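You operate a simulated robot arm through the tools that you are given. There is no shell and no other tool.

You run a simulated robot arm. Do the job below in one go: nothing can be reset, and whatever is moved stays where it is left.

TASK
Scrub the red collar clean and fit it on the silver stub.
Fine: wet the purple block brush in the dish of cleaner and put it back. Set down upright: purple block brush. What is to be rubbed or washed off counts as gone when no trace of it is left.

The check looks at the end state, three seconds after you hand in, the way a careful person would. Anything else that was tipped, shoved, dropped, spilled or broken makes it a failure.

THE ROBOT
A 7-joint arm with a three-finger gripper, fixed in place. Base frame: the origin is on the floor under the middle of its stand, x ahead of it, y to its left, z up; the work surface is at about z = 0.91. Readings come in m, rad, newtons and seconds.
It reaches about 1.342 m from its shoulder. Its first joint turns from -2.897 to 2.897 rad. Payload 2.69 kg.
The tool frame sits at the grasp point between the pads (the TCP): z along the fingers, y along the line on which they close. The tips reach 0.03 m beyond it. The gripper opens to 0.128 m; its body begins 0.117 m behind the TCP.
Orientation is told as [roll, pitch, yaw] about the base's x, y, z axes, in that order, counted from this pose: with the fingers straight down and closing along the base's y, the tool's x points along the base's -x, its y along +y and its z along -z.

THE INTERFACE
- The arm moves only by the tool nudge_tool. Its argument "plan" is a list of rows, each an object (a shift or turn left out is 0, a gripper value left out holds the last) with "xyz": the shift along the tool's x, y, z in units of 200 mm (1.0 is 200 mm), a list of three; "dr": the turn, a rotation vector about the tool's x, y, z in units of 120 degrees (1.0 is 120 degrees), a list of three. In form: [{"xyz": [tx, ty, tz], "dr": [wx, wy, wz]}, ...]. A call has 1 to 20 rows; each row is the pose to reach, as a shift and turn from the pose commanded when the call began, along the tool's axes at that moment. "claw" is the closure, from 0 (fully open) to 1 (shut), set as the call begins (left out, the last holds). A call with a number of a shift or a turn outside -1 to 1 is refused whole. A row lasts 0.2 s, in which the tool goes at most 0.05 m and 0.15 rad; a call with a longer step from one row to the next is refused whole, and so is a gripper value outside its range. A pose out of reach is approached as far as the arm can. The call stops where the force on the tool passes 40 N (or 10 N more than at its start, if that is more) or the arm is blocked; 0.2 s more then pass. The fingers move at their own pace (about 0.127 m/s each) and stop on an object; they squeeze with about 36 N. The grip force told is the motor's: it shows also when the fingers shut on nothing. Time passes only in rows, and 0.2 s behind the last, so rows that repeat a pose let the fingers close. The reply holds the time, the measured pose of the TCP, the force on the tool along the base axes, the opening and the grip force, in the units named above and with some noise, with the torque about the TCP (base axes, N m) and any sound that the robot's microphone picked up, and new pictures: "pictures" is both (left out), scene, wrist or none.
- Cameras (640 x 400 px; columns grow to the right, rows downward): "scene" is fixed at [0.0499, -0.5001, 1.5461]; the picture's right is [0.78, -0.63, 0.00], its down [-0.26, -0.33, -0.91] and it looks along [0.57, 0.71, -0.42] (base axes); focal length 317 px, centre (320, 200). "wrist" rides on the gripper at [0.058, 0.054, -0.131] in the tool frame; the picture's right is [-0.68, 0.74, 0.00], its down [-0.62, -0.57, -0.55] and it looks along [-0.40, -0.37, 0.84] (tool axes); focal length 234 px, centre (320, 200). There is no depth. A picture from a camera that has moved, and an enlarged one, comes with that camera's place and axes in the base frame and with its lens.
- lift_body(by): moves the trunk up (or, below 0, down) by that many m; the arm rides with it, the base frame stays. It gives what a move gives, with no picture.
- inspect(camera, box): a new picture of the part [left, top, right, bottom] of that camera's present view, enlarged. It takes no simulated time.
- sign_off(): hands the job in; it is judged then, once.

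Places have to be worked out from the pictures, the camera data and where the tool is seen. Open the gripper and draw the arm clear of the work before you hand the job in, unless the task says otherwise.

The tools are called after "Request:" by a JSON object that holds its "op" and its "data". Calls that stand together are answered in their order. nudge_tool: Moves the arm, as the interface text tells. Its arguments: {"type":"object","properties":{"plan":{"type":"array","items":{"type":"object","properties":{"xyz":{"type":"array","items":{"type":"number"}},"dr":{"type":"array","items":{"type":"number"}}}}},"claw":{"type":"number"},"pictures":{"type":"string","enum":["both","scene","wrist","none"]}},"required":["plan"]} The other tools are called the same way: lift_body (by) moves the trunk up or down; inspect (camera, box) takes an enlarged picture of a part of a camera's view; sign_off () hands the job in.

At the start:

```text
time: 0.0
tcp_pos: [0.5499, 0.2904, 1.2722]
ee_rot: [0.002, -0.001, -0.001]
force: [0.7, -0.6, -0.7]
torque: [0.03, 0.01, -0.02]
finger_gap: 0.1279
finger_force: 0.0
trunk travel left (down, up): [-0.15, 0.2]
```

scene: 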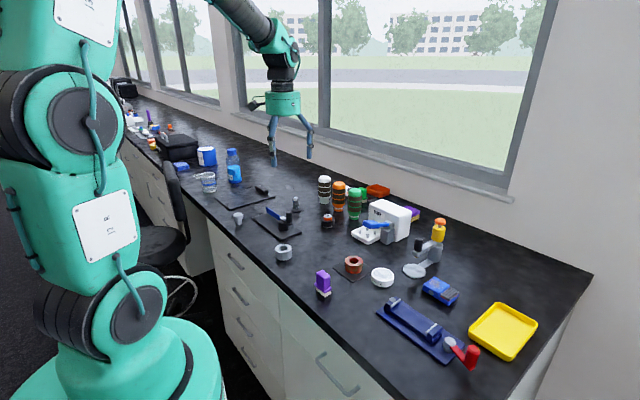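
wrist: 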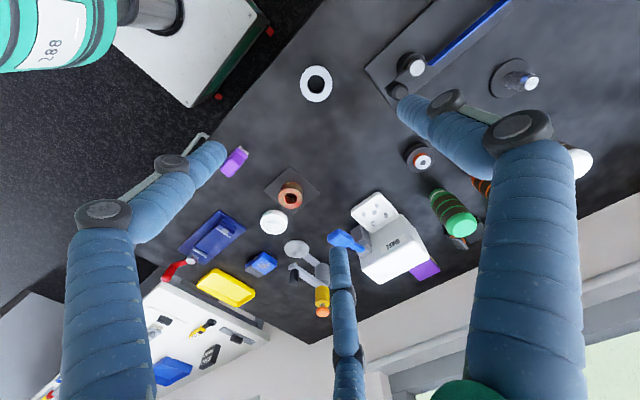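

I start by enlarging the scene around the work objects to identify the red collar, silver stub, purple brush and dish of cleaner.

Request:
{"op": "inspect", "data": {"camera": "scene", "box": [220, 160, 380, 260]}}

Request:
{"op": "inspect", "data": {"camera": "scene", "box": [290, 220, 450, 320]}}

Request:
{"op": "inspect", "data": {"camera": "scene", "box": [370, 200, 550, 380]}}

Request:
{"op": "inspect", "data": {"camera": "wrist", "box": [200, 120, 360, 220]}}

Request:
{"op": "inspect", "data": {"camera": "wrist", "box": [360, 20, 560, 220]}}

```text
4.00 times, centred on (300, 210) of scene
camera zoom: at [0.0499, -0.5001, 1.5461], right [0.78, -0.63, 0.0], down [-0.26, -0.33, -0.91], along [0.57, 0.71, -0.42], focal length 1267 px, centre (400, 160)
```

zoom: 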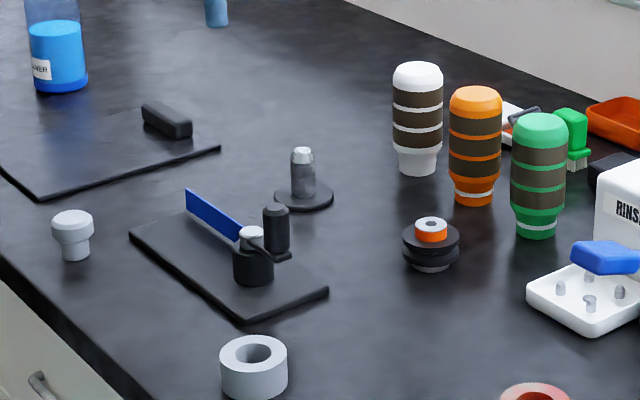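

```text
4.00 times, centred on (370, 270) of scene
camera zoom: at [0.0499, -0.5001, 1.5461], right [0.78, -0.63, 0.0], down [-0.26, -0.33, -0.91], along [0.57, 0.71, -0.42], focal length 1267 px, centre (120, -80)
```

zoom: 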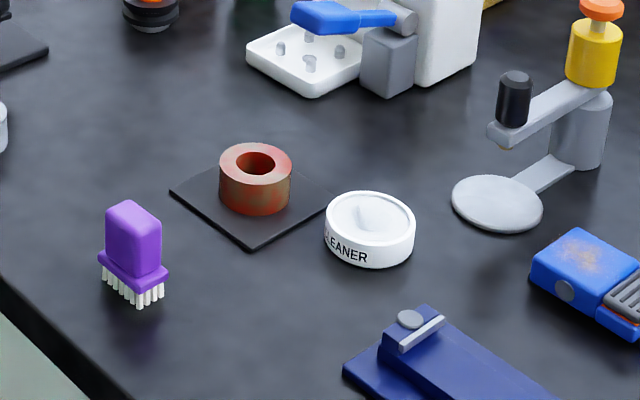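

```text
2.22 times, centred on (460, 290) of scene
camera zoom: at [0.0499, -0.5001, 1.5461], right [0.78, -0.63, 0.0], down [-0.26, -0.33, -0.91], along [0.57, 0.71, -0.42], focal length 704 px, centre (9, 0)
```

zoom: 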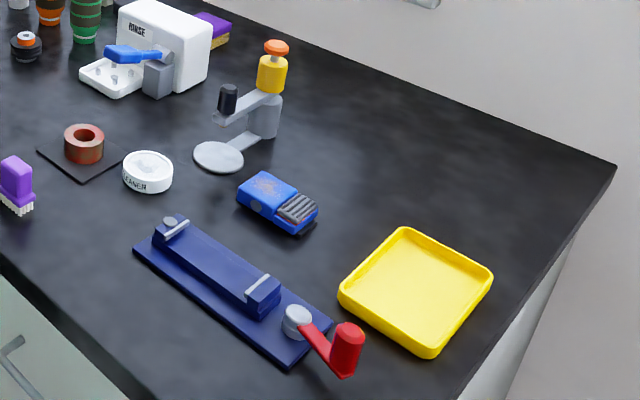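

```text
4.00 times, centred on (280, 170) of wrist
camera zoom: at [0.4931, 0.3431, 1.4041], right [0.68, 0.74, 0.0], down [0.62, -0.57, 0.55], along [0.4, -0.37, -0.84], focal length 937 px, centre (480, 320)
```

zoom: 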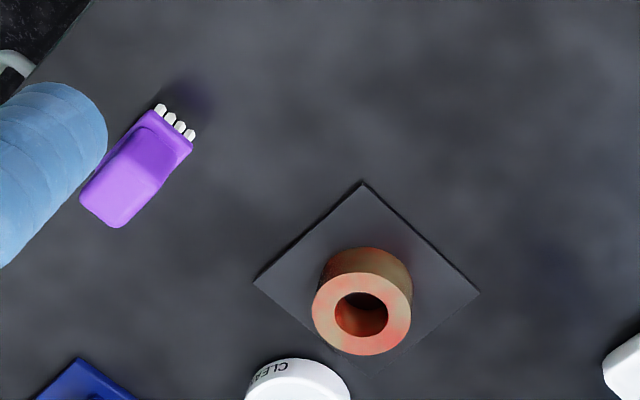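

```text
2.00 times, centred on (460, 120) of wrist
camera zoom: at [0.4931, 0.3431, 1.4041], right [0.68, 0.74, 0.0], down [0.62, -0.57, 0.55], along [0.4, -0.37, -0.84], focal length 468 px, centre (40, 360)
```

zoom: 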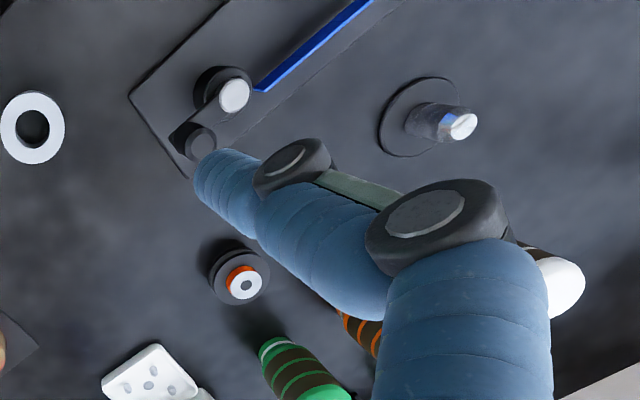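

The scene shows the brush near (0.51, 0.06), the dirty red collar near (0.66, 0.09) on its mat, the cleaner dish near (0.69, 0.0), and the silver stub near (0.76, 0.56). Before approaching anything I'll partially close the claw in free air to see how the three fingers close.

Request:
{"op": "nudge_tool", "data": {"plan": [{"xyz": [0, 0, 0]}, {"xyz": [0, 0, 0]}, {"xyz": [0, 0, 0]}], "claw": 0.7, "pictures": "both"}}

```text
time: 0.8
tcp_pos: [0.5503, 0.2897, 1.2734]
ee_rot: [0.0, 0.0, -0.001]
force: [-0.7, 0.2, 0.0]
torque: [0.03, -0.03, -0.01]
finger_gap: 0.0383
finger_force: 0.0
trunk travel left (down, up): [-0.15, 0.2]
camera wrist: at [0.4931, 0.3431, 1.4041], right [0.68, 0.74, 0.0], down [0.62, -0.57, 0.55], along [0.4, -0.37, -0.84], focal length 234 px, centre (320, 200)
```

scene: 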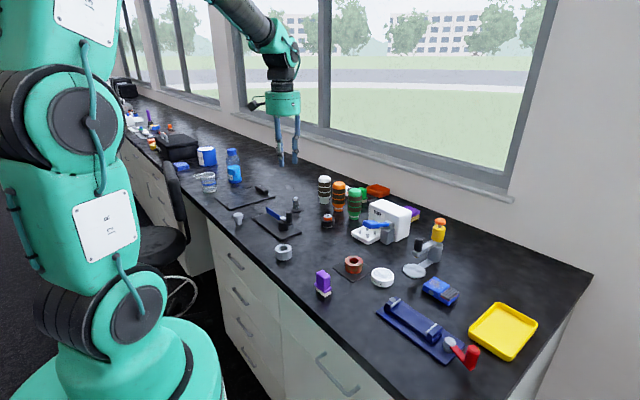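
wrist: 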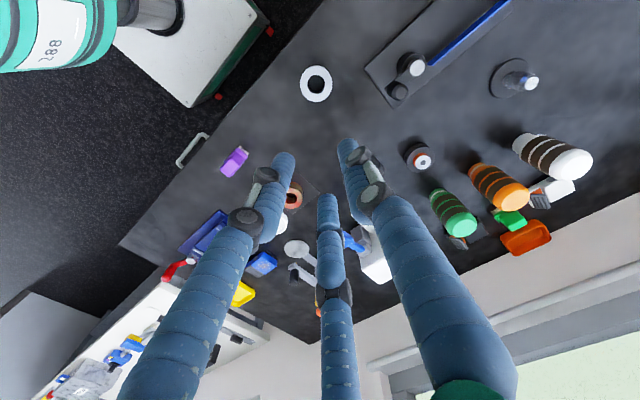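

The three fingers sit at 120° and close concentrically toward the TCP. I open again and move above the brush area for a closer look.

Request:
{"op": "nudge_tool", "data": {"plan": [{"xyz": [0.04, -0.2, 0.08]}, {"xyz": [0.08, -0.4, 0.16]}, {"xyz": [0.12, -0.6, 0.24]}, {"xyz": [0.16, -0.8, 0.32]}, {"xyz": [0.2, -1.0, 0.4]}], "claw": 0, "pictures": "wrist"}}

```text
time: 2.0
tcp_pos: [0.5107, 0.0899, 1.1927]
ee_rot: [0.001, 0.001, 0.002]
force: [0.2, 0.2, -0.3]
torque: [-0.01, 0.02, 0.0]
finger_gap: 0.128
finger_force: 0.1
trunk travel left (down, up): [-0.15, 0.2]
camera wrist: at [0.4522, 0.1426, 1.3244], right [0.68, 0.74, 0.0], down [0.62, -0.57, 0.55], along [0.4, -0.37, -0.84], focal length 234 px, centre (320, 200)
```

wrist: 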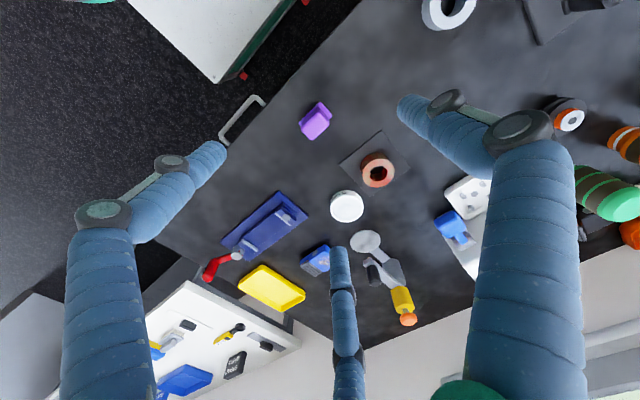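

Request:
{"op": "inspect", "data": {"camera": "wrist", "box": [280, 80, 420, 230]}}

```text
2.67 times, centred on (350, 155) of wrist
camera zoom: at [0.4522, 0.1426, 1.3244], right [0.68, 0.74, 0.0], down [0.62, -0.57, 0.55], along [0.4, -0.37, -0.84], focal length 624 px, centre (240, 320)
```

zoom: 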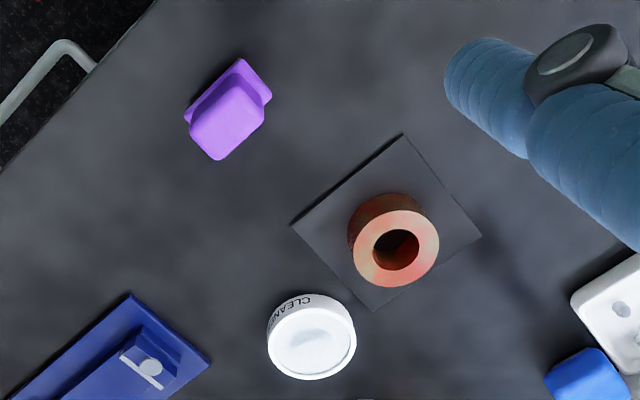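

The brush's sides run along the base axes (about 0.028 in x by 0.05 in y). I move closer to the collar to look at its dirt before starting.

Request:
{"op": "nudge_tool", "data": {"plan": [{"xyz": [-0.14, 0.02, 0.15]}, {"xyz": [-0.28, 0.04, 0.3]}, {"xyz": [-0.42, 0.07, 0.45]}, {"xyz": [-0.55, 0.1, 0.6]}], "claw": 0, "pictures": "wrist"}}

Request:
{"op": "inspect", "data": {"camera": "wrist", "box": [240, 80, 440, 260]}}

Request:
{"op": "inspect", "data": {"camera": "scene", "box": [310, 240, 400, 310]}}

```text
time: 3.0
tcp_pos: [0.6194, 0.1152, 1.0742]
ee_rot: [-0.001, -0.002, 0.0]
force: [-0.3, 0.1, 0.5]
torque: [0.04, -0.04, 0.02]
finger_gap: 0.1278
finger_force: 0.0
trunk travel left (down, up): [-0.15, 0.2]
camera wrist: at [0.5614, 0.1667, 1.2047], right [0.68, 0.74, 0.0], down [0.61, -0.57, 0.55], along [0.41, -0.37, -0.84], focal length 234 px, centre (320, 200)
```

wrist: 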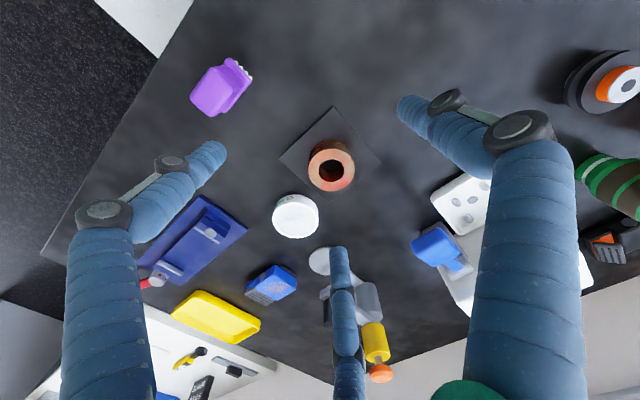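

```text
2.22 times, centred on (340, 170) of wrist
camera zoom: at [0.5614, 0.1667, 1.2047], right [0.68, 0.74, 0.0], down [0.61, -0.57, 0.55], along [0.41, -0.37, -0.84], focal length 520 px, centre (276, 267)
```

zoom: 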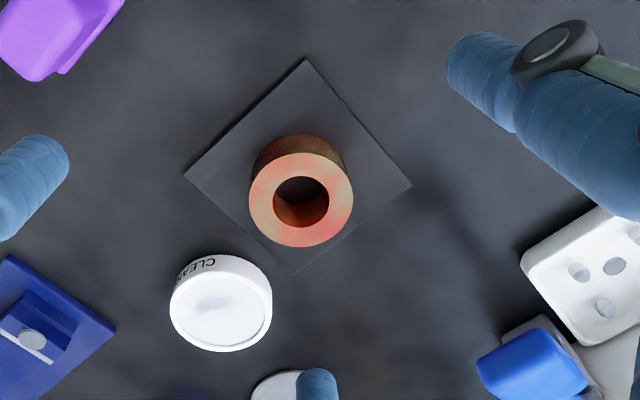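

```text
5.71 times, centred on (355, 275) of scene
camera zoom: at [0.0499, -0.5001, 1.5461], right [0.78, -0.63, 0.0], down [-0.26, -0.33, -0.91], along [0.57, 0.71, -0.42], focal length 1809 px, centre (120, -229)
```

zoom: 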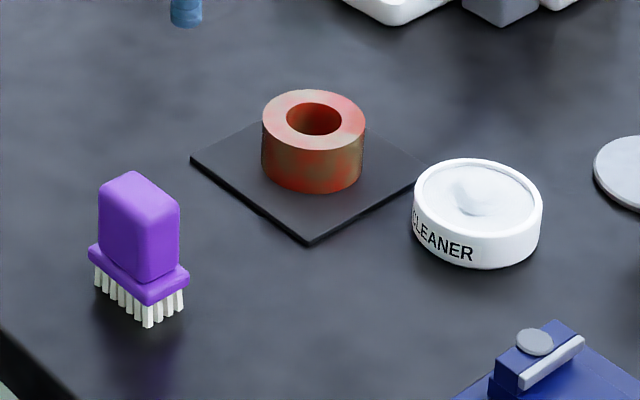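

The collar carries tan-brown grime on top and all around the side. I zoom on the brush from this viewpoint for its exact location and handle size.

Request:
{"op": "inspect", "data": {"camera": "wrist", "box": [170, 40, 270, 130]}}

```text
4.44 times, centred on (220, 85) of wrist
camera zoom: at [0.5614, 0.1667, 1.2047], right [0.68, 0.74, 0.0], down [0.61, -0.57, 0.55], along [0.41, -0.37, -0.84], focal length 1041 px, centre (764, 711)
```

zoom: 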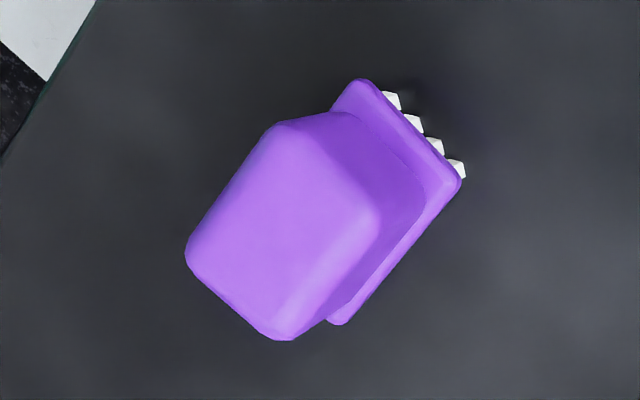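

The handle is about 0.024 (x) by 0.037 (y), centred near (0.519, 0.069) with its top at z≈0.975. I'll turn the tool by 90° so that the single finger faces a long side of the handle, and hover above it.

Request:
{"op": "nudge_tool", "data": {"plan": [{"xyz": [0.048, -0.021, 0], "dr": [0, 0, 0.0682]}, {"xyz": [0.096, -0.042, 0], "dr": [0, 0, 0.1364]}, {"xyz": [0.144, -0.063, 0], "dr": [0, 0, 0.2045]}, {"xyz": [0.192, -0.084, 0], "dr": [0, 0, 0.2727]}, {"xyz": [0.24, -0.105, 0], "dr": [0, 0, 0.3409]}, {"xyz": [0.287, -0.126, 0], "dr": [0, 0, 0.4091]}, {"xyz": [0.335, -0.147, 0], "dr": [0, 0, 0.4773]}, {"xyz": [0.383, -0.168, 0], "dr": [0, 0, 0.5455]}, {"xyz": [0.431, -0.189, 0], "dr": [0, 0, 0.6136]}, {"xyz": [0.479, -0.21, 0], "dr": [0, 0, 0.6818]}, {"xyz": [0.527, -0.231, 0], "dr": [0, 0, 0.75]}], "claw": 0, "pictures": "both"}}

```text
time: 5.4
tcp_pos: [0.5161, 0.0646, 1.0739]
ee_rot: [0.001, 0.0, -1.572]
force: [0.0, -0.6, -0.2]
torque: [-0.01, -0.03, -0.01]
finger_gap: 0.128
finger_force: 0.0
trunk travel left (down, up): [-0.15, 0.2]
camera wrist: at [0.5708, 0.1221, 1.2046], right [0.73, -0.68, 0.0], down [-0.57, -0.61, 0.55], along [-0.37, -0.4, -0.84], focal length 234 px, centre (320, 200)
```

scene: 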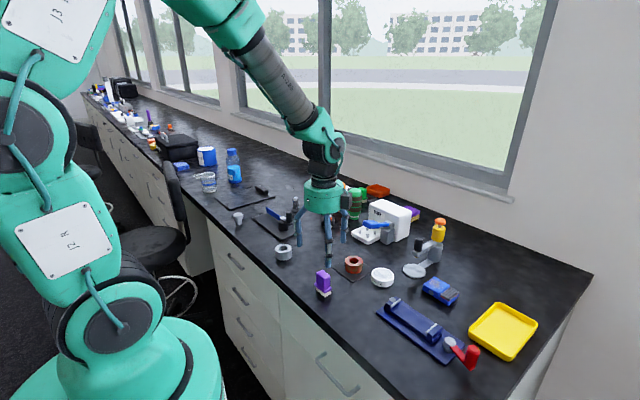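
wrist: 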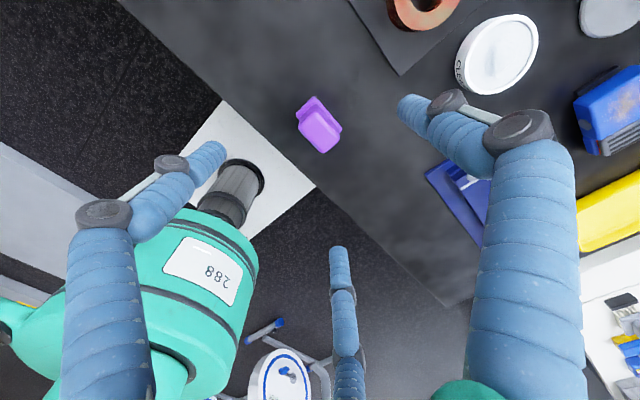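

Request:
{"op": "inspect", "data": {"camera": "wrist", "box": [270, 75, 370, 175]}}

```text
4.00 times, centred on (320, 125) of wrist
camera zoom: at [0.5708, 0.1221, 1.2046], right [0.73, -0.68, 0.0], down [-0.57, -0.61, 0.55], along [-0.37, -0.4, -0.84], focal length 937 px, centre (320, 500)
```

zoom: 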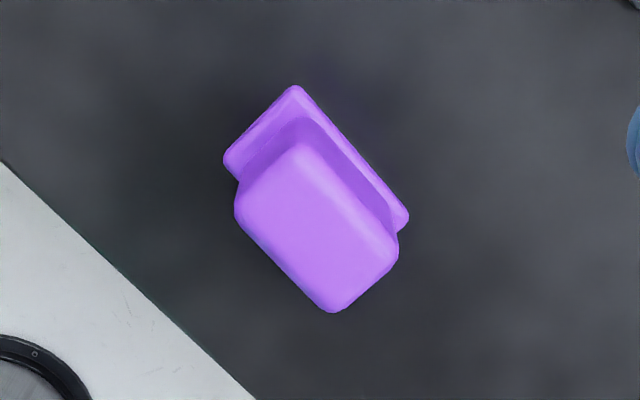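

From this view the brush centre is about (0.522, 0.071). I centre the tool there (single finger on the +x side) and descend so the tips stop just above the bristle block.

Request:
{"op": "nudge_tool", "data": {"plan": [{"xyz": [0.032, 0, 0]}, {"xyz": [0.032, 0, 0.15]}, {"xyz": [0.032, 0, 0.3]}, {"xyz": [0.032, 0, 0.42]}, {"xyz": [0.032, 0, 0.5]}, {"xyz": [0.032, 0, 0.5]}], "claw": 0, "pictures": "both"}}

Request:
{"op": "inspect", "data": {"camera": "scene", "box": [280, 240, 380, 320]}}

```text
time: 6.8
tcp_pos: [0.5182, 0.0721, 0.9737]
ee_rot: [-0.001, -0.001, -1.57]
force: [-0.1, -0.2, 0.2]
torque: [0.0, 0.01, 0.0]
finger_gap: 0.1281
finger_force: 0.1
trunk travel left (down, up): [-0.15, 0.2]
camera wrist: at [0.5719, 0.1295, 1.1039], right [0.74, -0.68, 0.0], down [-0.57, -0.62, 0.55], along [-0.37, -0.4, -0.84], focal length 234 px, centre (320, 200)
```

scene: 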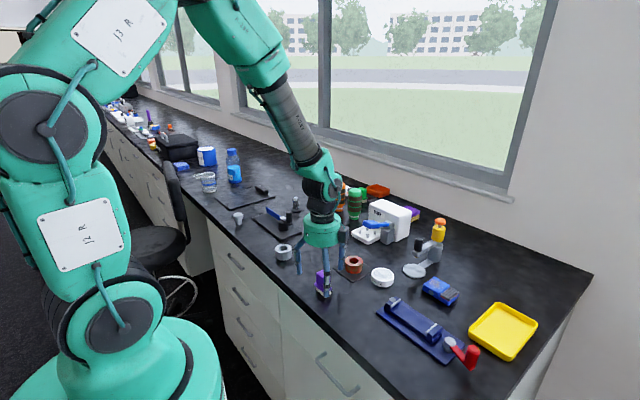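
wrist: 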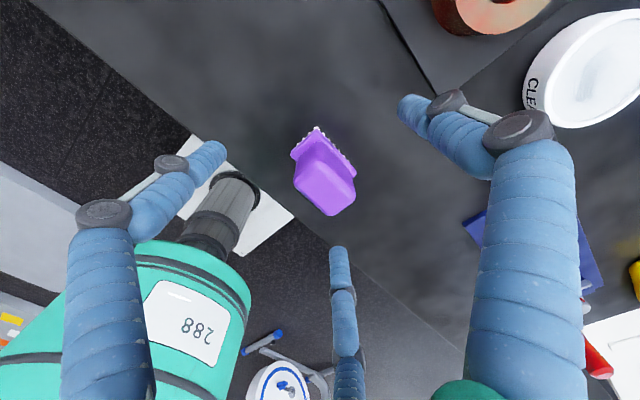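

```text
5.00 times, centred on (330, 280) of scene
camera zoom: at [0.0499, -0.5001, 1.5461], right [0.78, -0.63, 0.0], down [-0.26, -0.33, -0.91], along [0.57, 0.71, -0.42], focal length 1583 px, centre (270, -200)
```

zoom: 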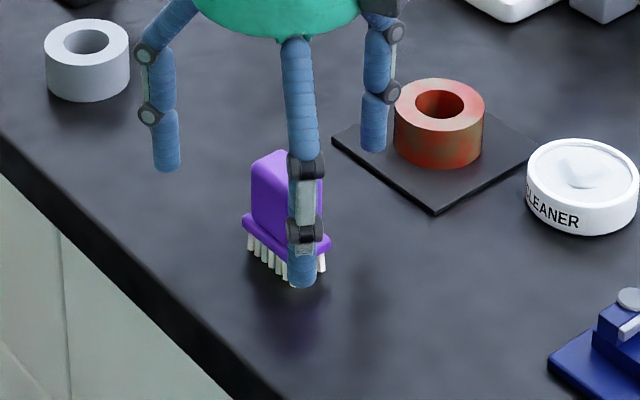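

The handle sits about 6 mm toward the single finger from the TCP, as wanted for this three-finger grip. I close on the handle.

Request:
{"op": "nudge_tool", "data": {"plan": [{"xyz": [0, 0, 0]}, {"xyz": [0, 0, 0]}, {"xyz": [0, 0, 0]}, {"xyz": [0, 0, 0]}, {"xyz": [0, 0, 0]}], "claw": 1, "pictures": "both"}}

Request:
{"op": "inspect", "data": {"camera": "scene", "box": [280, 240, 380, 320]}}

Request:
{"op": "inspect", "data": {"camera": "wrist", "box": [250, 110, 400, 260]}}

```text
time: 8.0
tcp_pos: [0.517, 0.0727, 0.9721]
ee_rot: [0.002, 0.001, -1.572]
force: [0.8, 0.4, 0.7]
torque: [0.04, -0.03, -0.03]
finger_gap: 0.0327
finger_force: 36.1
trunk travel left (down, up): [-0.15, 0.2]
camera wrist: at [0.5718, 0.1295, 1.1041], right [0.74, -0.68, 0.0], down [-0.57, -0.62, 0.55], along [-0.37, -0.4, -0.84], focal length 234 px, centre (320, 200)
```

scene: 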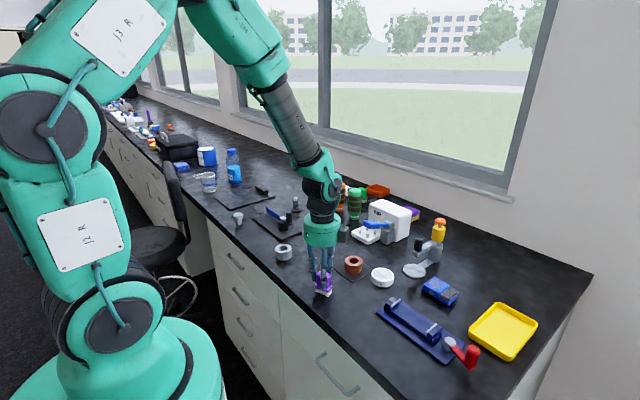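
wrist: 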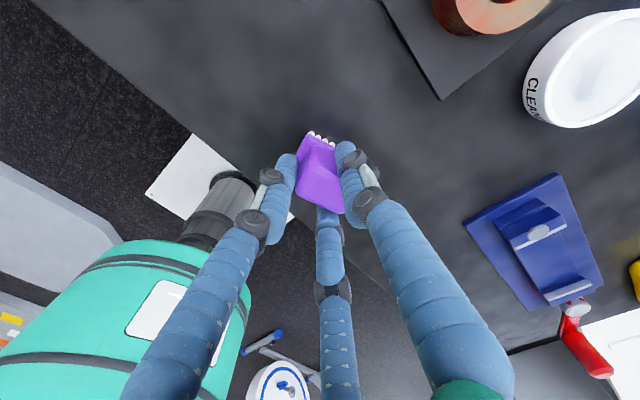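

```text
5.00 times, centred on (330, 280) of scene
camera zoom: at [0.0499, -0.5001, 1.5461], right [0.78, -0.63, 0.0], down [-0.26, -0.33, -0.91], along [0.57, 0.71, -0.42], focal length 1583 px, centre (270, -200)
```

zoom: 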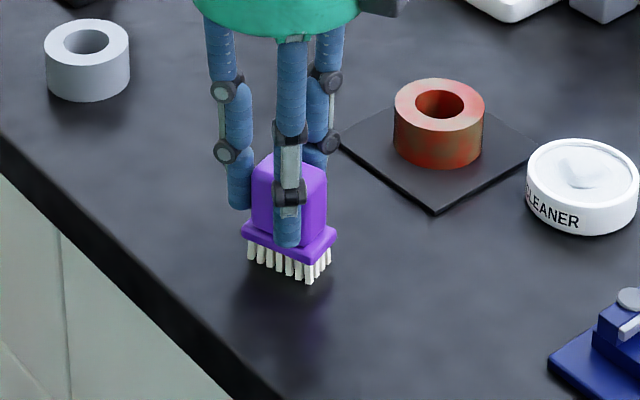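

```text
2.67 times, centred on (325, 185) of wrist
camera zoom: at [0.5718, 0.1295, 1.1041], right [0.74, -0.68, 0.0], down [-0.57, -0.62, 0.55], along [-0.37, -0.4, -0.84], focal length 624 px, centre (307, 240)
```

zoom: 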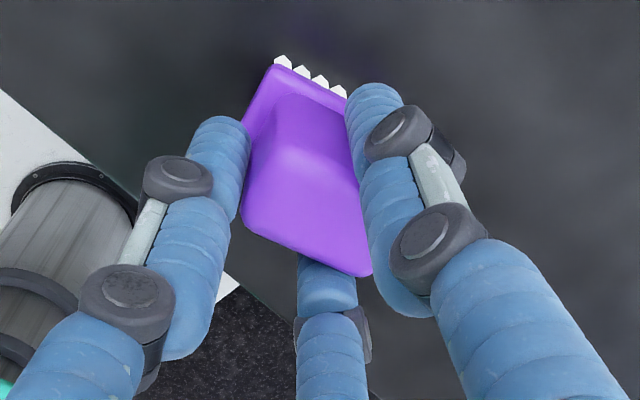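

The brush is gripped (36 N), having twisted somewhat in yaw between the fingers. I lift it straight up a few centimetres to check that the hold is firm.

Request:
{"op": "nudge_tool", "data": {"plan": [{"xyz": [0, 0, -0.08]}, {"xyz": [0, 0, -0.2]}, {"xyz": [0, 0, -0.35]}, {"xyz": [0, 0, -0.5]}, {"xyz": [0, 0, -0.5]}], "pictures": "both"}}

Request:
{"op": "inspect", "data": {"camera": "scene", "box": [280, 200, 380, 280]}}

Request:
{"op": "inspect", "data": {"camera": "wrist", "box": [250, 110, 400, 260]}}

```text
time: 9.2
tcp_pos: [0.5139, 0.0705, 1.0733]
ee_rot: [0.001, 0.001, -1.57]
force: [-0.1, 0.2, -0.4]
torque: [0.01, -0.04, 0.04]
finger_gap: 0.0326
finger_force: 35.9
trunk travel left (down, up): [-0.15, 0.2]
camera wrist: at [0.568, 0.128, 1.2044], right [0.74, -0.68, 0.0], down [-0.57, -0.62, 0.55], along [-0.37, -0.4, -0.84], focal length 234 px, centre (320, 200)
```

scene: 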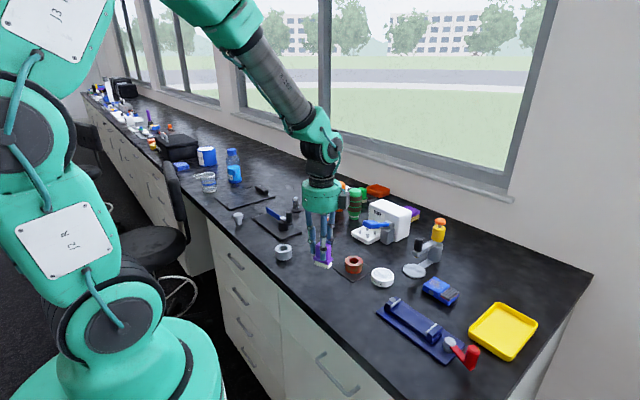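
wrist: 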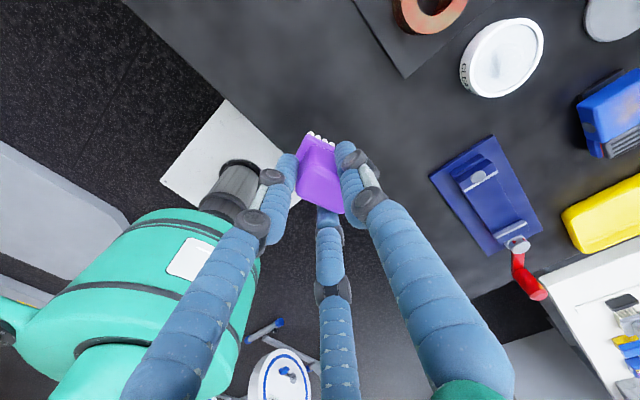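

```text
5.00 times, centred on (330, 240) of scene
camera zoom: at [0.0499, -0.5001, 1.5461], right [0.78, -0.63, 0.0], down [-0.26, -0.33, -0.91], along [0.57, 0.71, -0.42], focal length 1583 px, centre (270, 0)
```

zoom: 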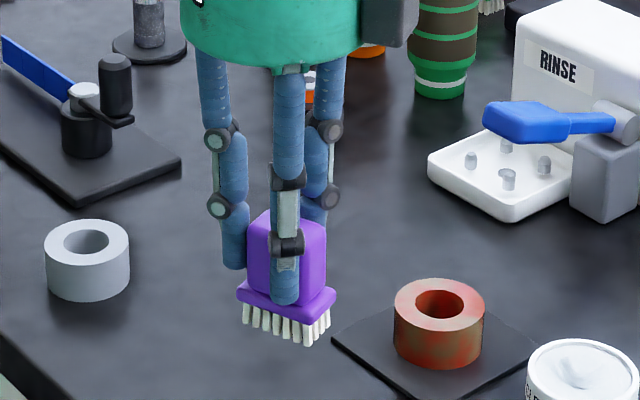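

```text
2.67 times, centred on (325, 185) of wrist
camera zoom: at [0.568, 0.128, 1.2044], right [0.74, -0.68, 0.0], down [-0.57, -0.62, 0.55], along [-0.37, -0.4, -0.84], focal length 624 px, centre (307, 240)
```

zoom: 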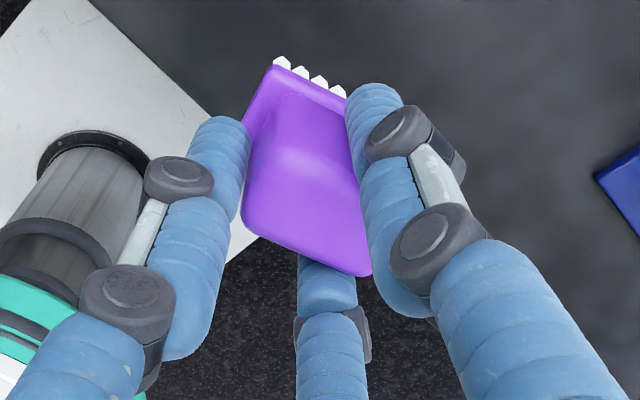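

The brush hangs firmly and vertically, twisted about 20° CCW, its centre about (+6, −2) mm from the TCP with bristle tips ≈63 mm below the TCP. I zoom on the dish in the wrist view to place it precisely.

Request:
{"op": "inspect", "data": {"camera": "wrist", "box": [380, 0, 560, 120]}}

```text
3.33 times, centred on (470, 60) of wrist
camera zoom: at [0.568, 0.128, 1.2044], right [0.74, -0.68, 0.0], down [-0.57, -0.62, 0.55], along [-0.37, -0.4, -0.84], focal length 781 px, centre (-180, 667)
```

zoom: 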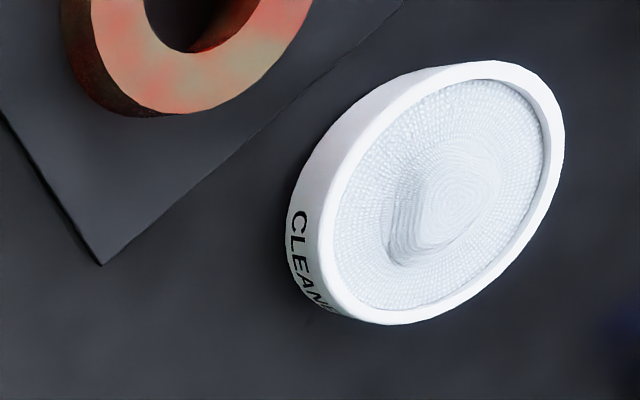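

Moving to hover over the dish with bristle tips well above its rim for a central view.

Request:
{"op": "nudge_tool", "data": {"plan": [{"xyz": [-0.07, 0.17, 0]}, {"xyz": [-0.14, 0.34, 0]}, {"xyz": [-0.21, 0.52, 0]}, {"xyz": [-0.28, 0.69, 0]}, {"xyz": [-0.355, 0.86, 0]}, {"xyz": [-0.355, 0.86, 0.065]}], "pictures": "both"}}

Request:
{"op": "inspect", "data": {"camera": "scene", "box": [330, 210, 430, 290]}}

Request:
{"op": "inspect", "data": {"camera": "wrist", "box": [230, 70, 410, 220]}}

```text
time: 10.6
tcp_pos: [0.6874, -0.002, 1.0594]
ee_rot: [0.001, 0.0, -1.57]
force: [0.7, 0.1, -0.8]
torque: [0.01, 0.06, -0.04]
finger_gap: 0.0324
finger_force: 35.6
trunk travel left (down, up): [-0.15, 0.2]
camera wrist: at [0.7425, 0.057, 1.1904], right [0.74, -0.68, 0.0], down [-0.57, -0.62, 0.55], along [-0.37, -0.4, -0.84], focal length 234 px, centre (320, 200)
```

scene: 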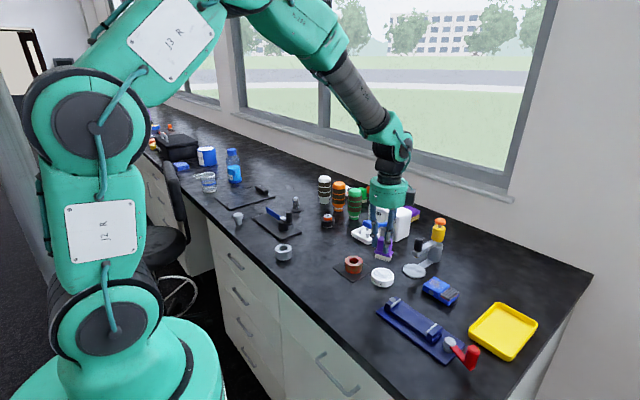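
wrist: 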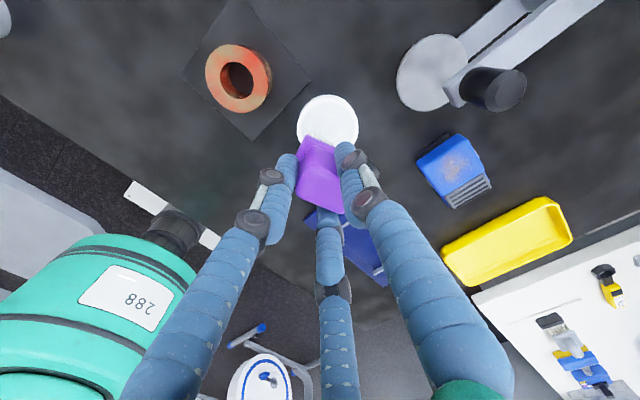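

```text
5.00 times, centred on (380, 250) of scene
camera zoom: at [0.0499, -0.5001, 1.5461], right [0.78, -0.63, 0.0], down [-0.26, -0.33, -0.91], along [0.57, 0.71, -0.42], focal length 1583 px, centre (20, -50)
```

zoom: 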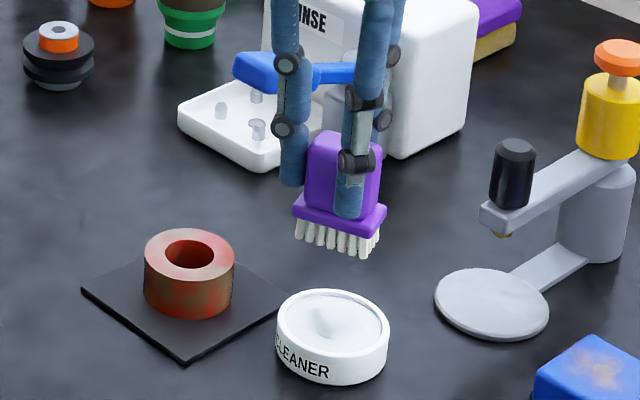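

```text
2.67 times, centred on (320, 145) of wrist
camera zoom: at [0.7425, 0.057, 1.1904], right [0.74, -0.68, 0.0], down [-0.57, -0.62, 0.55], along [-0.37, -0.4, -0.84], focal length 624 px, centre (320, 347)
```

zoom: 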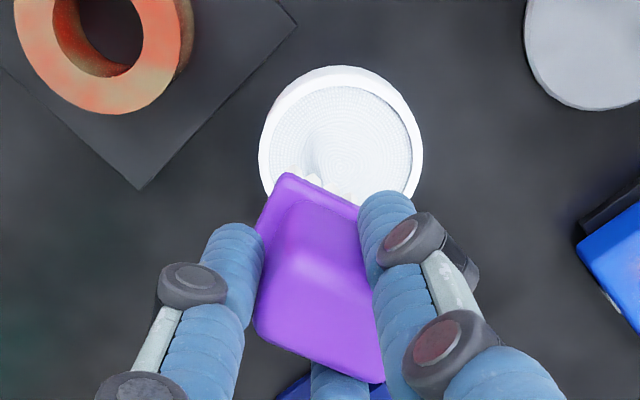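

By refined geometry the dish centre is about (0.6955, −0.0055) with inner radius ≈0.03; the brush is within 2 mm of being centred over it. I descend until the bristle tips are just above the rim and check.

Request:
{"op": "nudge_tool", "data": {"plan": [{"xyz": [-0.01, 0.003, 0.1]}, {"xyz": [-0.01, 0.003, 0.2]}, {"xyz": [-0.01, 0.003, 0.28]}, {"xyz": [-0.01, 0.003, 0.28]}], "pictures": "both"}}

Request:
{"op": "inspect", "data": {"camera": "scene", "box": [340, 230, 440, 310]}}

Request:
{"op": "inspect", "data": {"camera": "wrist", "box": [230, 70, 410, 220]}}

```text
time: 11.6
tcp_pos: [0.6891, -0.003, 1.004]
ee_rot: [0.0, 0.0, -1.572]
force: [-0.2, -0.7, -1.0]
torque: [-0.05, 0.0, 0.01]
finger_gap: 0.0322
finger_force: 35.5
trunk travel left (down, up): [-0.15, 0.2]
camera wrist: at [0.7436, 0.0542, 1.1345], right [0.74, -0.68, 0.0], down [-0.57, -0.62, 0.55], along [-0.37, -0.4, -0.84], focal length 234 px, centre (320, 200)
```

scene: 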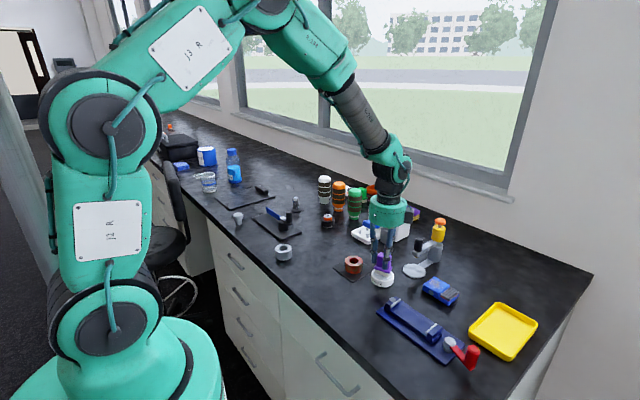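
wrist: 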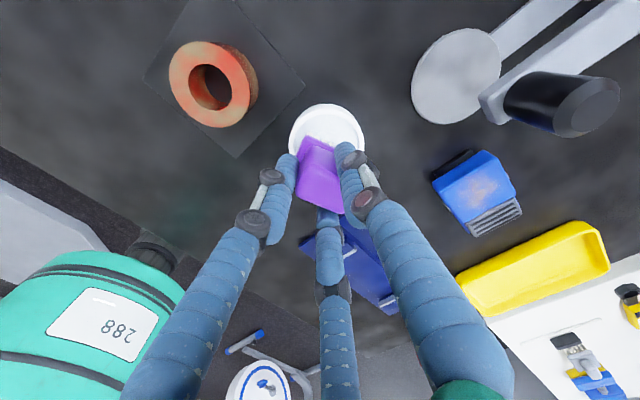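

```text
5.00 times, centred on (390, 270) of scene
camera zoom: at [0.0499, -0.5001, 1.5461], right [0.78, -0.63, 0.0], down [-0.26, -0.33, -0.91], along [0.57, 0.71, -0.42], focal length 1583 px, centre (-30, -150)
```

zoom: 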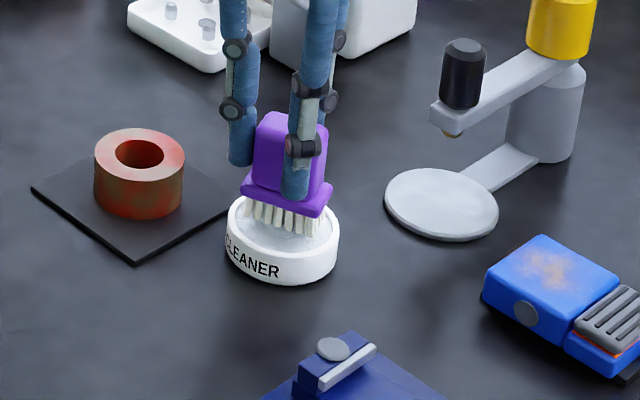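

```text
2.67 times, centred on (320, 145) of wrist
camera zoom: at [0.7436, 0.0542, 1.1345], right [0.74, -0.68, 0.0], down [-0.57, -0.62, 0.55], along [-0.37, -0.4, -0.84], focal length 624 px, centre (320, 347)
```

zoom: 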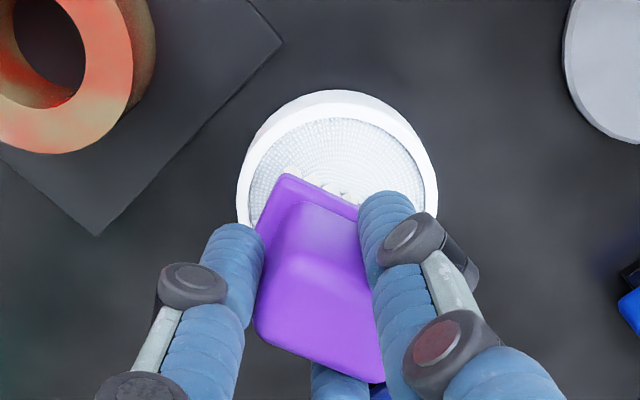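

The bristles are centred within the dish opening. I dip them slowly about 17 mm further and hold briefly.

Request:
{"op": "nudge_tool", "data": {"plan": [{"xyz": [0, 0.003, 0.03]}, {"xyz": [0, 0.003, 0.06]}, {"xyz": [0, 0.003, 0.085]}, {"xyz": [0, 0.003, 0.085]}, {"xyz": [0, 0.003, 0.085]}], "pictures": "both"}}

Request:
{"op": "inspect", "data": {"camera": "scene", "box": [340, 230, 440, 310]}}

```text
time: 12.8
tcp_pos: [0.6893, -0.0041, 0.989]
ee_rot: [0.005, 0.001, -1.57]
force: [8.3, -1.8, 35.1]
torque: [-0.45, -0.46, -0.09]
finger_gap: 0.0322
finger_force: 35.7
trunk travel left (down, up): [-0.15, 0.2]
camera wrist: at [0.7435, 0.0549, 1.1203], right [0.74, -0.68, 0.0], down [-0.57, -0.62, 0.55], along [-0.37, -0.4, -0.84], focal length 234 px, centre (320, 200)
```

scene: 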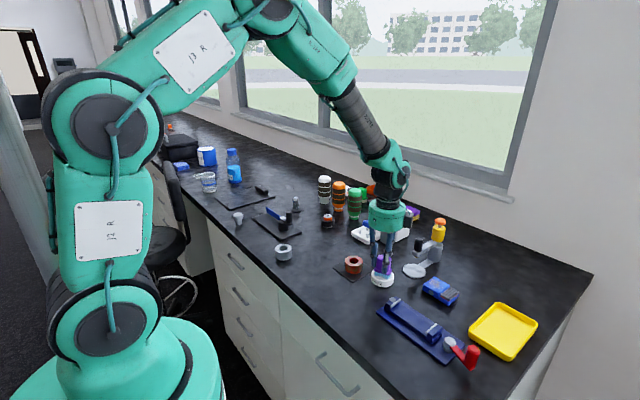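
wrist: 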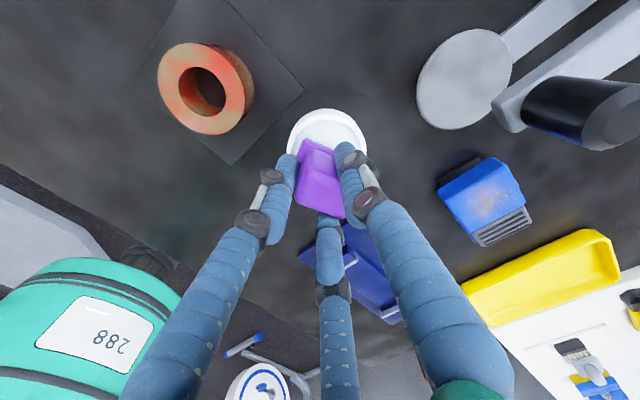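

```text
5.00 times, centred on (390, 270) of scene
camera zoom: at [0.0499, -0.5001, 1.5461], right [0.78, -0.63, 0.0], down [-0.26, -0.33, -0.91], along [0.57, 0.71, -0.42], focal length 1583 px, centre (-30, -150)
```

zoom: 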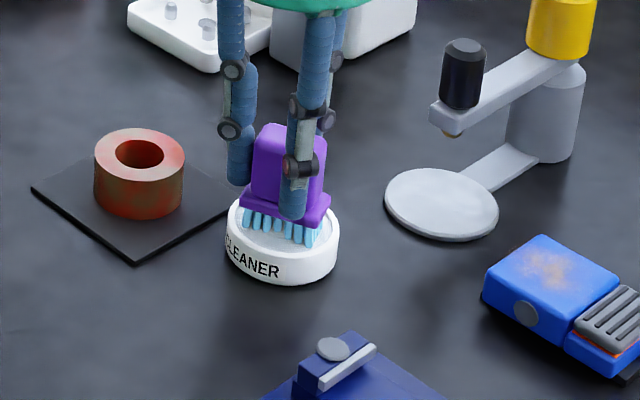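

The bristles turned light blue, so the brush is wet; the 35 N shows they rest on the dish's bottom. I lift straight up out of the dish.

Request:
{"op": "nudge_tool", "data": {"plan": [{"xyz": [0, 0, -0.06]}, {"xyz": [0, 0, -0.16]}, {"xyz": [0, 0, -0.3]}, {"xyz": [0, 0, -0.4]}, {"xyz": [0, 0, -0.4]}], "pictures": "both"}}

Request:
{"op": "inspect", "data": {"camera": "scene", "box": [330, 210, 430, 290]}}

Request:
{"op": "inspect", "data": {"camera": "wrist", "box": [230, 70, 410, 220]}}

```text
time: 14.0
tcp_pos: [0.6884, -0.0047, 1.0674]
ee_rot: [0.0, 0.0, -1.57]
force: [0.0, 0.0, -0.8]
torque: [0.0, -0.05, -0.01]
finger_gap: 0.0322
finger_force: 36.0
trunk travel left (down, up): [-0.15, 0.2]
camera wrist: at [0.7429, 0.053, 1.1977], right [0.74, -0.68, 0.0], down [-0.57, -0.62, 0.55], along [-0.37, -0.4, -0.84], focal length 234 px, centre (320, 200)
```

scene: 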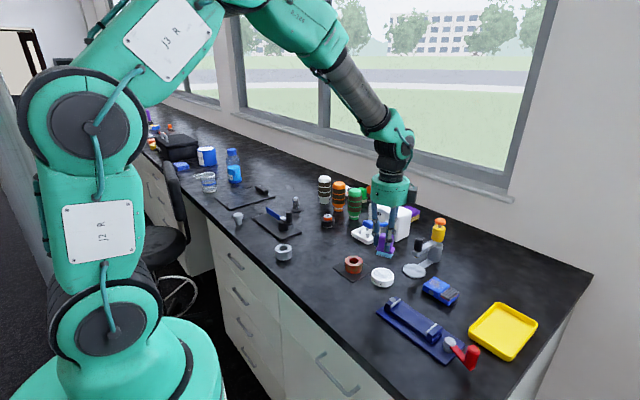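
wrist: 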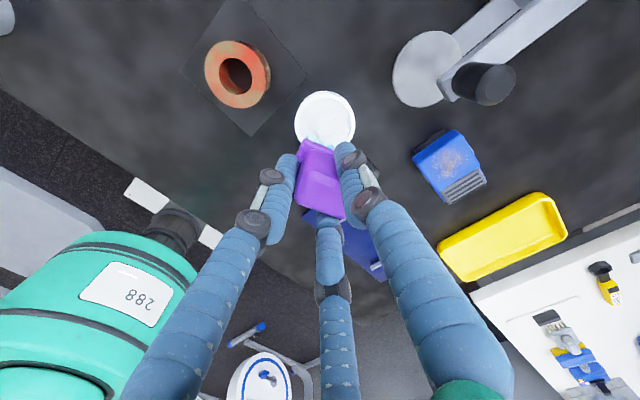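

```text
5.00 times, centred on (380, 250) of scene
camera zoom: at [0.0499, -0.5001, 1.5461], right [0.78, -0.63, 0.0], down [-0.26, -0.33, -0.91], along [0.57, 0.71, -0.42], focal length 1583 px, centre (20, -50)
```

zoom: 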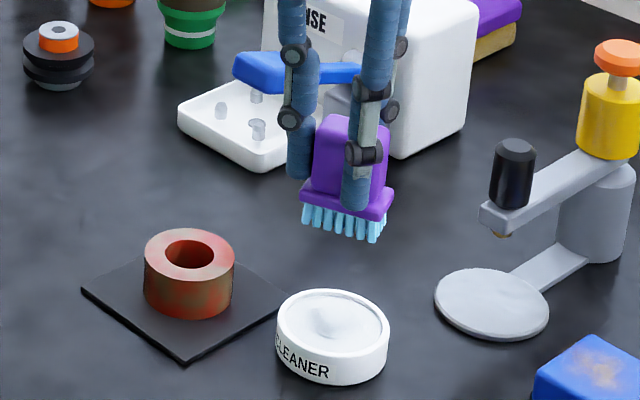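

```text
2.67 times, centred on (320, 145) of wrist
camera zoom: at [0.7429, 0.053, 1.1977], right [0.74, -0.68, 0.0], down [-0.57, -0.62, 0.55], along [-0.37, -0.4, -0.84], focal length 624 px, centre (320, 347)
```

zoom: 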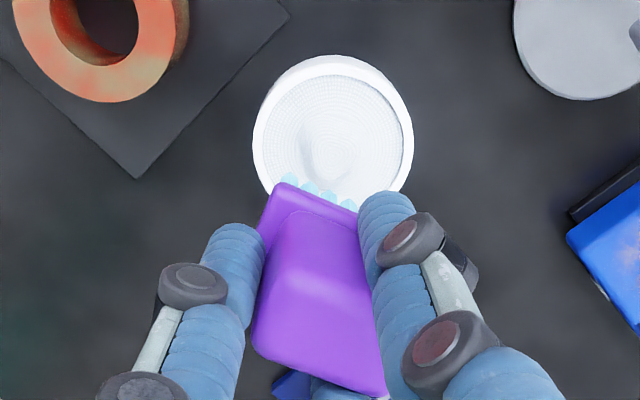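

The brush slid up a few mm in the grip (tips now ≈60 mm below the TCP) but is still level and held. I carry it over the collar at about (0.666, 0.091) and come down to just above its top.

Request:
{"op": "nudge_tool", "data": {"plan": [{"xyz": [0.16, -0.05, 0]}, {"xyz": [0.33, -0.1, 0]}, {"xyz": [0.4915, -0.1485, 0]}, {"xyz": [0.4915, -0.1485, 0.15]}, {"xyz": [0.4915, -0.1485, 0.27]}, {"xyz": [0.4915, -0.1485, 0.27]}], "pictures": "both"}}

Request:
{"op": "inspect", "data": {"camera": "scene", "box": [310, 220, 410, 300]}}

Request:
{"op": "inspect", "data": {"camera": "wrist", "box": [230, 70, 410, 220]}}

```text
time: 15.4
tcp_pos: [0.6578, 0.0969, 1.0147]
ee_rot: [-0.001, 0.0, -1.57]
force: [0.4, 0.2, -1.4]
torque: [0.03, 0.07, -0.02]
finger_gap: 0.032
finger_force: 35.7
trunk travel left (down, up): [-0.15, 0.2]
camera wrist: at [0.7121, 0.1545, 1.1446], right [0.74, -0.68, 0.0], down [-0.57, -0.62, 0.55], along [-0.37, -0.4, -0.84], focal length 234 px, centre (320, 200)
```

scene: 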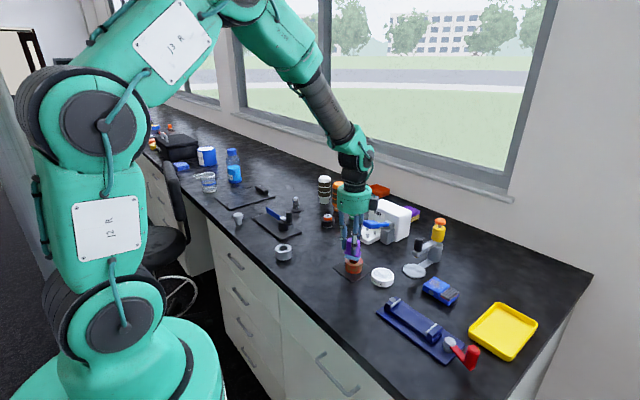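
wrist: 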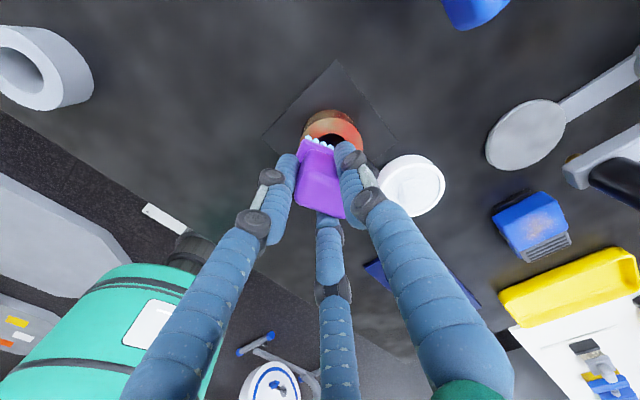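

```text
5.00 times, centred on (360, 260) of scene
camera zoom: at [0.0499, -0.5001, 1.5461], right [0.78, -0.63, 0.0], down [-0.26, -0.33, -0.91], along [0.57, 0.71, -0.42], focal length 1583 px, centre (120, -100)
```

zoom: 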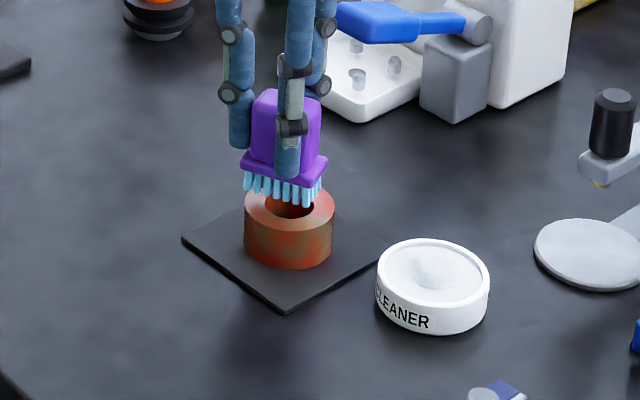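

```text
2.67 times, centred on (320, 145) of wrist
camera zoom: at [0.7121, 0.1545, 1.1446], right [0.74, -0.68, 0.0], down [-0.57, -0.62, 0.55], along [-0.37, -0.4, -0.84], focal length 624 px, centre (320, 347)
```

zoom: 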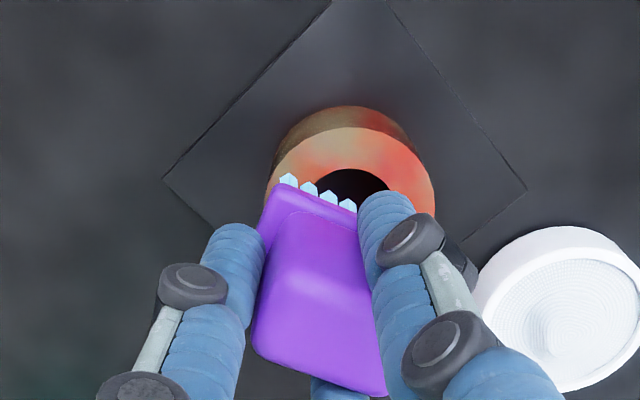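

The brush is over the collar with tips about 12 mm above its top. I lower in small steps to find contact.

Request:
{"op": "nudge_tool", "data": {"plan": [{"xyz": [-0.005, 0.02, 0.04]}, {"xyz": [-0.005, 0.02, 0.055]}, {"xyz": [-0.005, 0.02, 0.06]}, {"xyz": [-0.005, 0.02, 0.065]}], "pictures": "none"}}

```text
time: 16.4
tcp_pos: [0.6628, 0.0949, 1.0012]
ee_rot: [0.001, -0.001, -1.57]
force: [-1.4, 0.9, 4.3]
torque: [-0.05, -0.01, -0.02]
finger_gap: 0.0322
finger_force: 36.7
trunk travel left (down, up): [-0.15, 0.2]
```

Light contact (≈4 N) at TCP z≈1.001. I start scrubbing the top with short strokes.

Request:
{"op": "nudge_tool", "data": {"plan": [{"xyz": [0, 0.04, 0.002]}, {"xyz": [0, 0.08, 0.002]}, {"xyz": [0, 0.04, 0.002]}, {"xyz": [0, 0, 0.002]}, {"xyz": [0, -0.04, 0.002]}, {"xyz": [0, -0.08, 0.002]}, {"xyz": [0, -0.04, 0.002]}, {"xyz": [0, 0, 0.002]}], "pictures": "both"}}

Request:
{"op": "inspect", "data": {"camera": "scene", "box": [310, 220, 410, 300]}}

Request:
{"op": "inspect", "data": {"camera": "wrist", "box": [230, 70, 410, 220]}}

```text
time: 18.2
tcp_pos: [0.6628, 0.0949, 1.0024]
ee_rot: [0.0, 0.001, -1.569]
force: [-1.5, -0.2, 9.1]
torque: [-0.19, -0.05, -0.11]
finger_gap: 0.0319
finger_force: 36.5
trunk travel left (down, up): [-0.15, 0.2]
camera wrist: at [0.718, 0.1531, 1.132], right [0.74, -0.68, 0.0], down [-0.57, -0.62, 0.55], along [-0.37, -0.4, -0.84], focal length 234 px, centre (320, 200)
```

scene: 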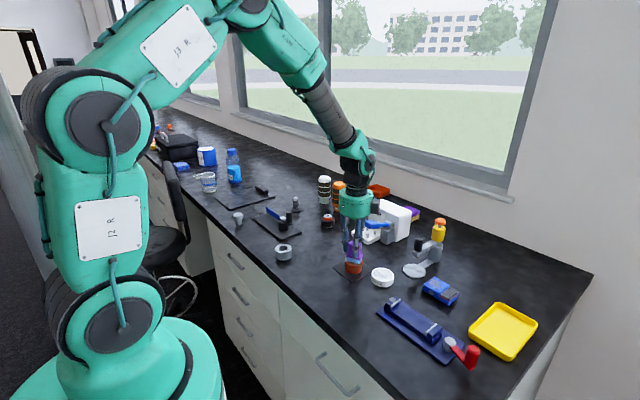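
wrist: 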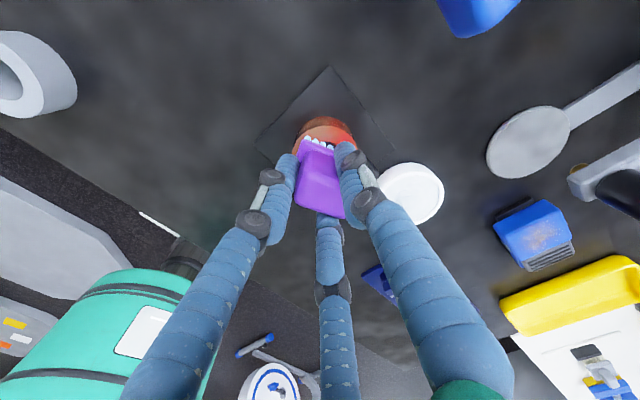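

```text
5.00 times, centred on (360, 260) of scene
camera zoom: at [0.0499, -0.5001, 1.5461], right [0.78, -0.63, 0.0], down [-0.26, -0.33, -0.91], along [0.57, 0.71, -0.42], focal length 1583 px, centre (120, -100)
```

zoom: 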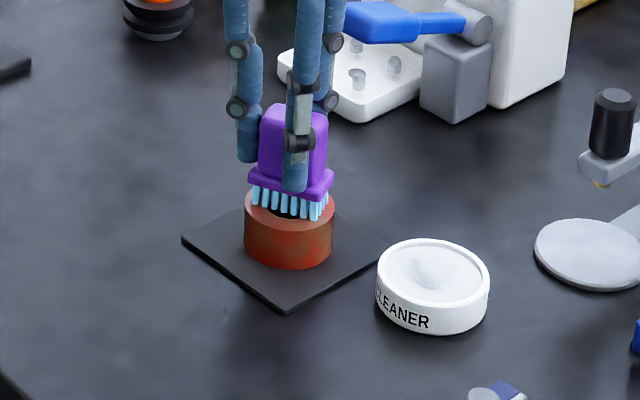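

```text
2.67 times, centred on (320, 145) of wrist
camera zoom: at [0.718, 0.1531, 1.132], right [0.74, -0.68, 0.0], down [-0.57, -0.62, 0.55], along [-0.37, -0.4, -0.84], focal length 624 px, centre (320, 347)
```

zoom: 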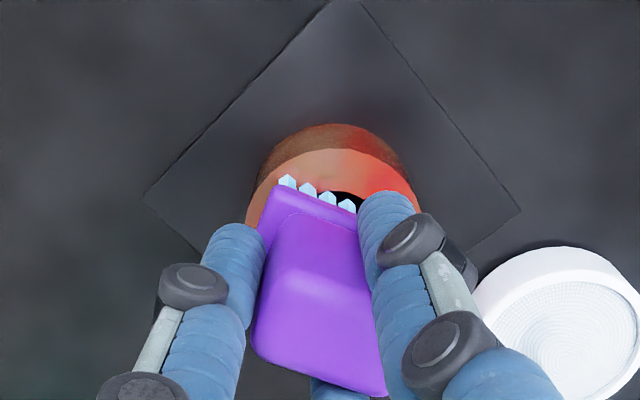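

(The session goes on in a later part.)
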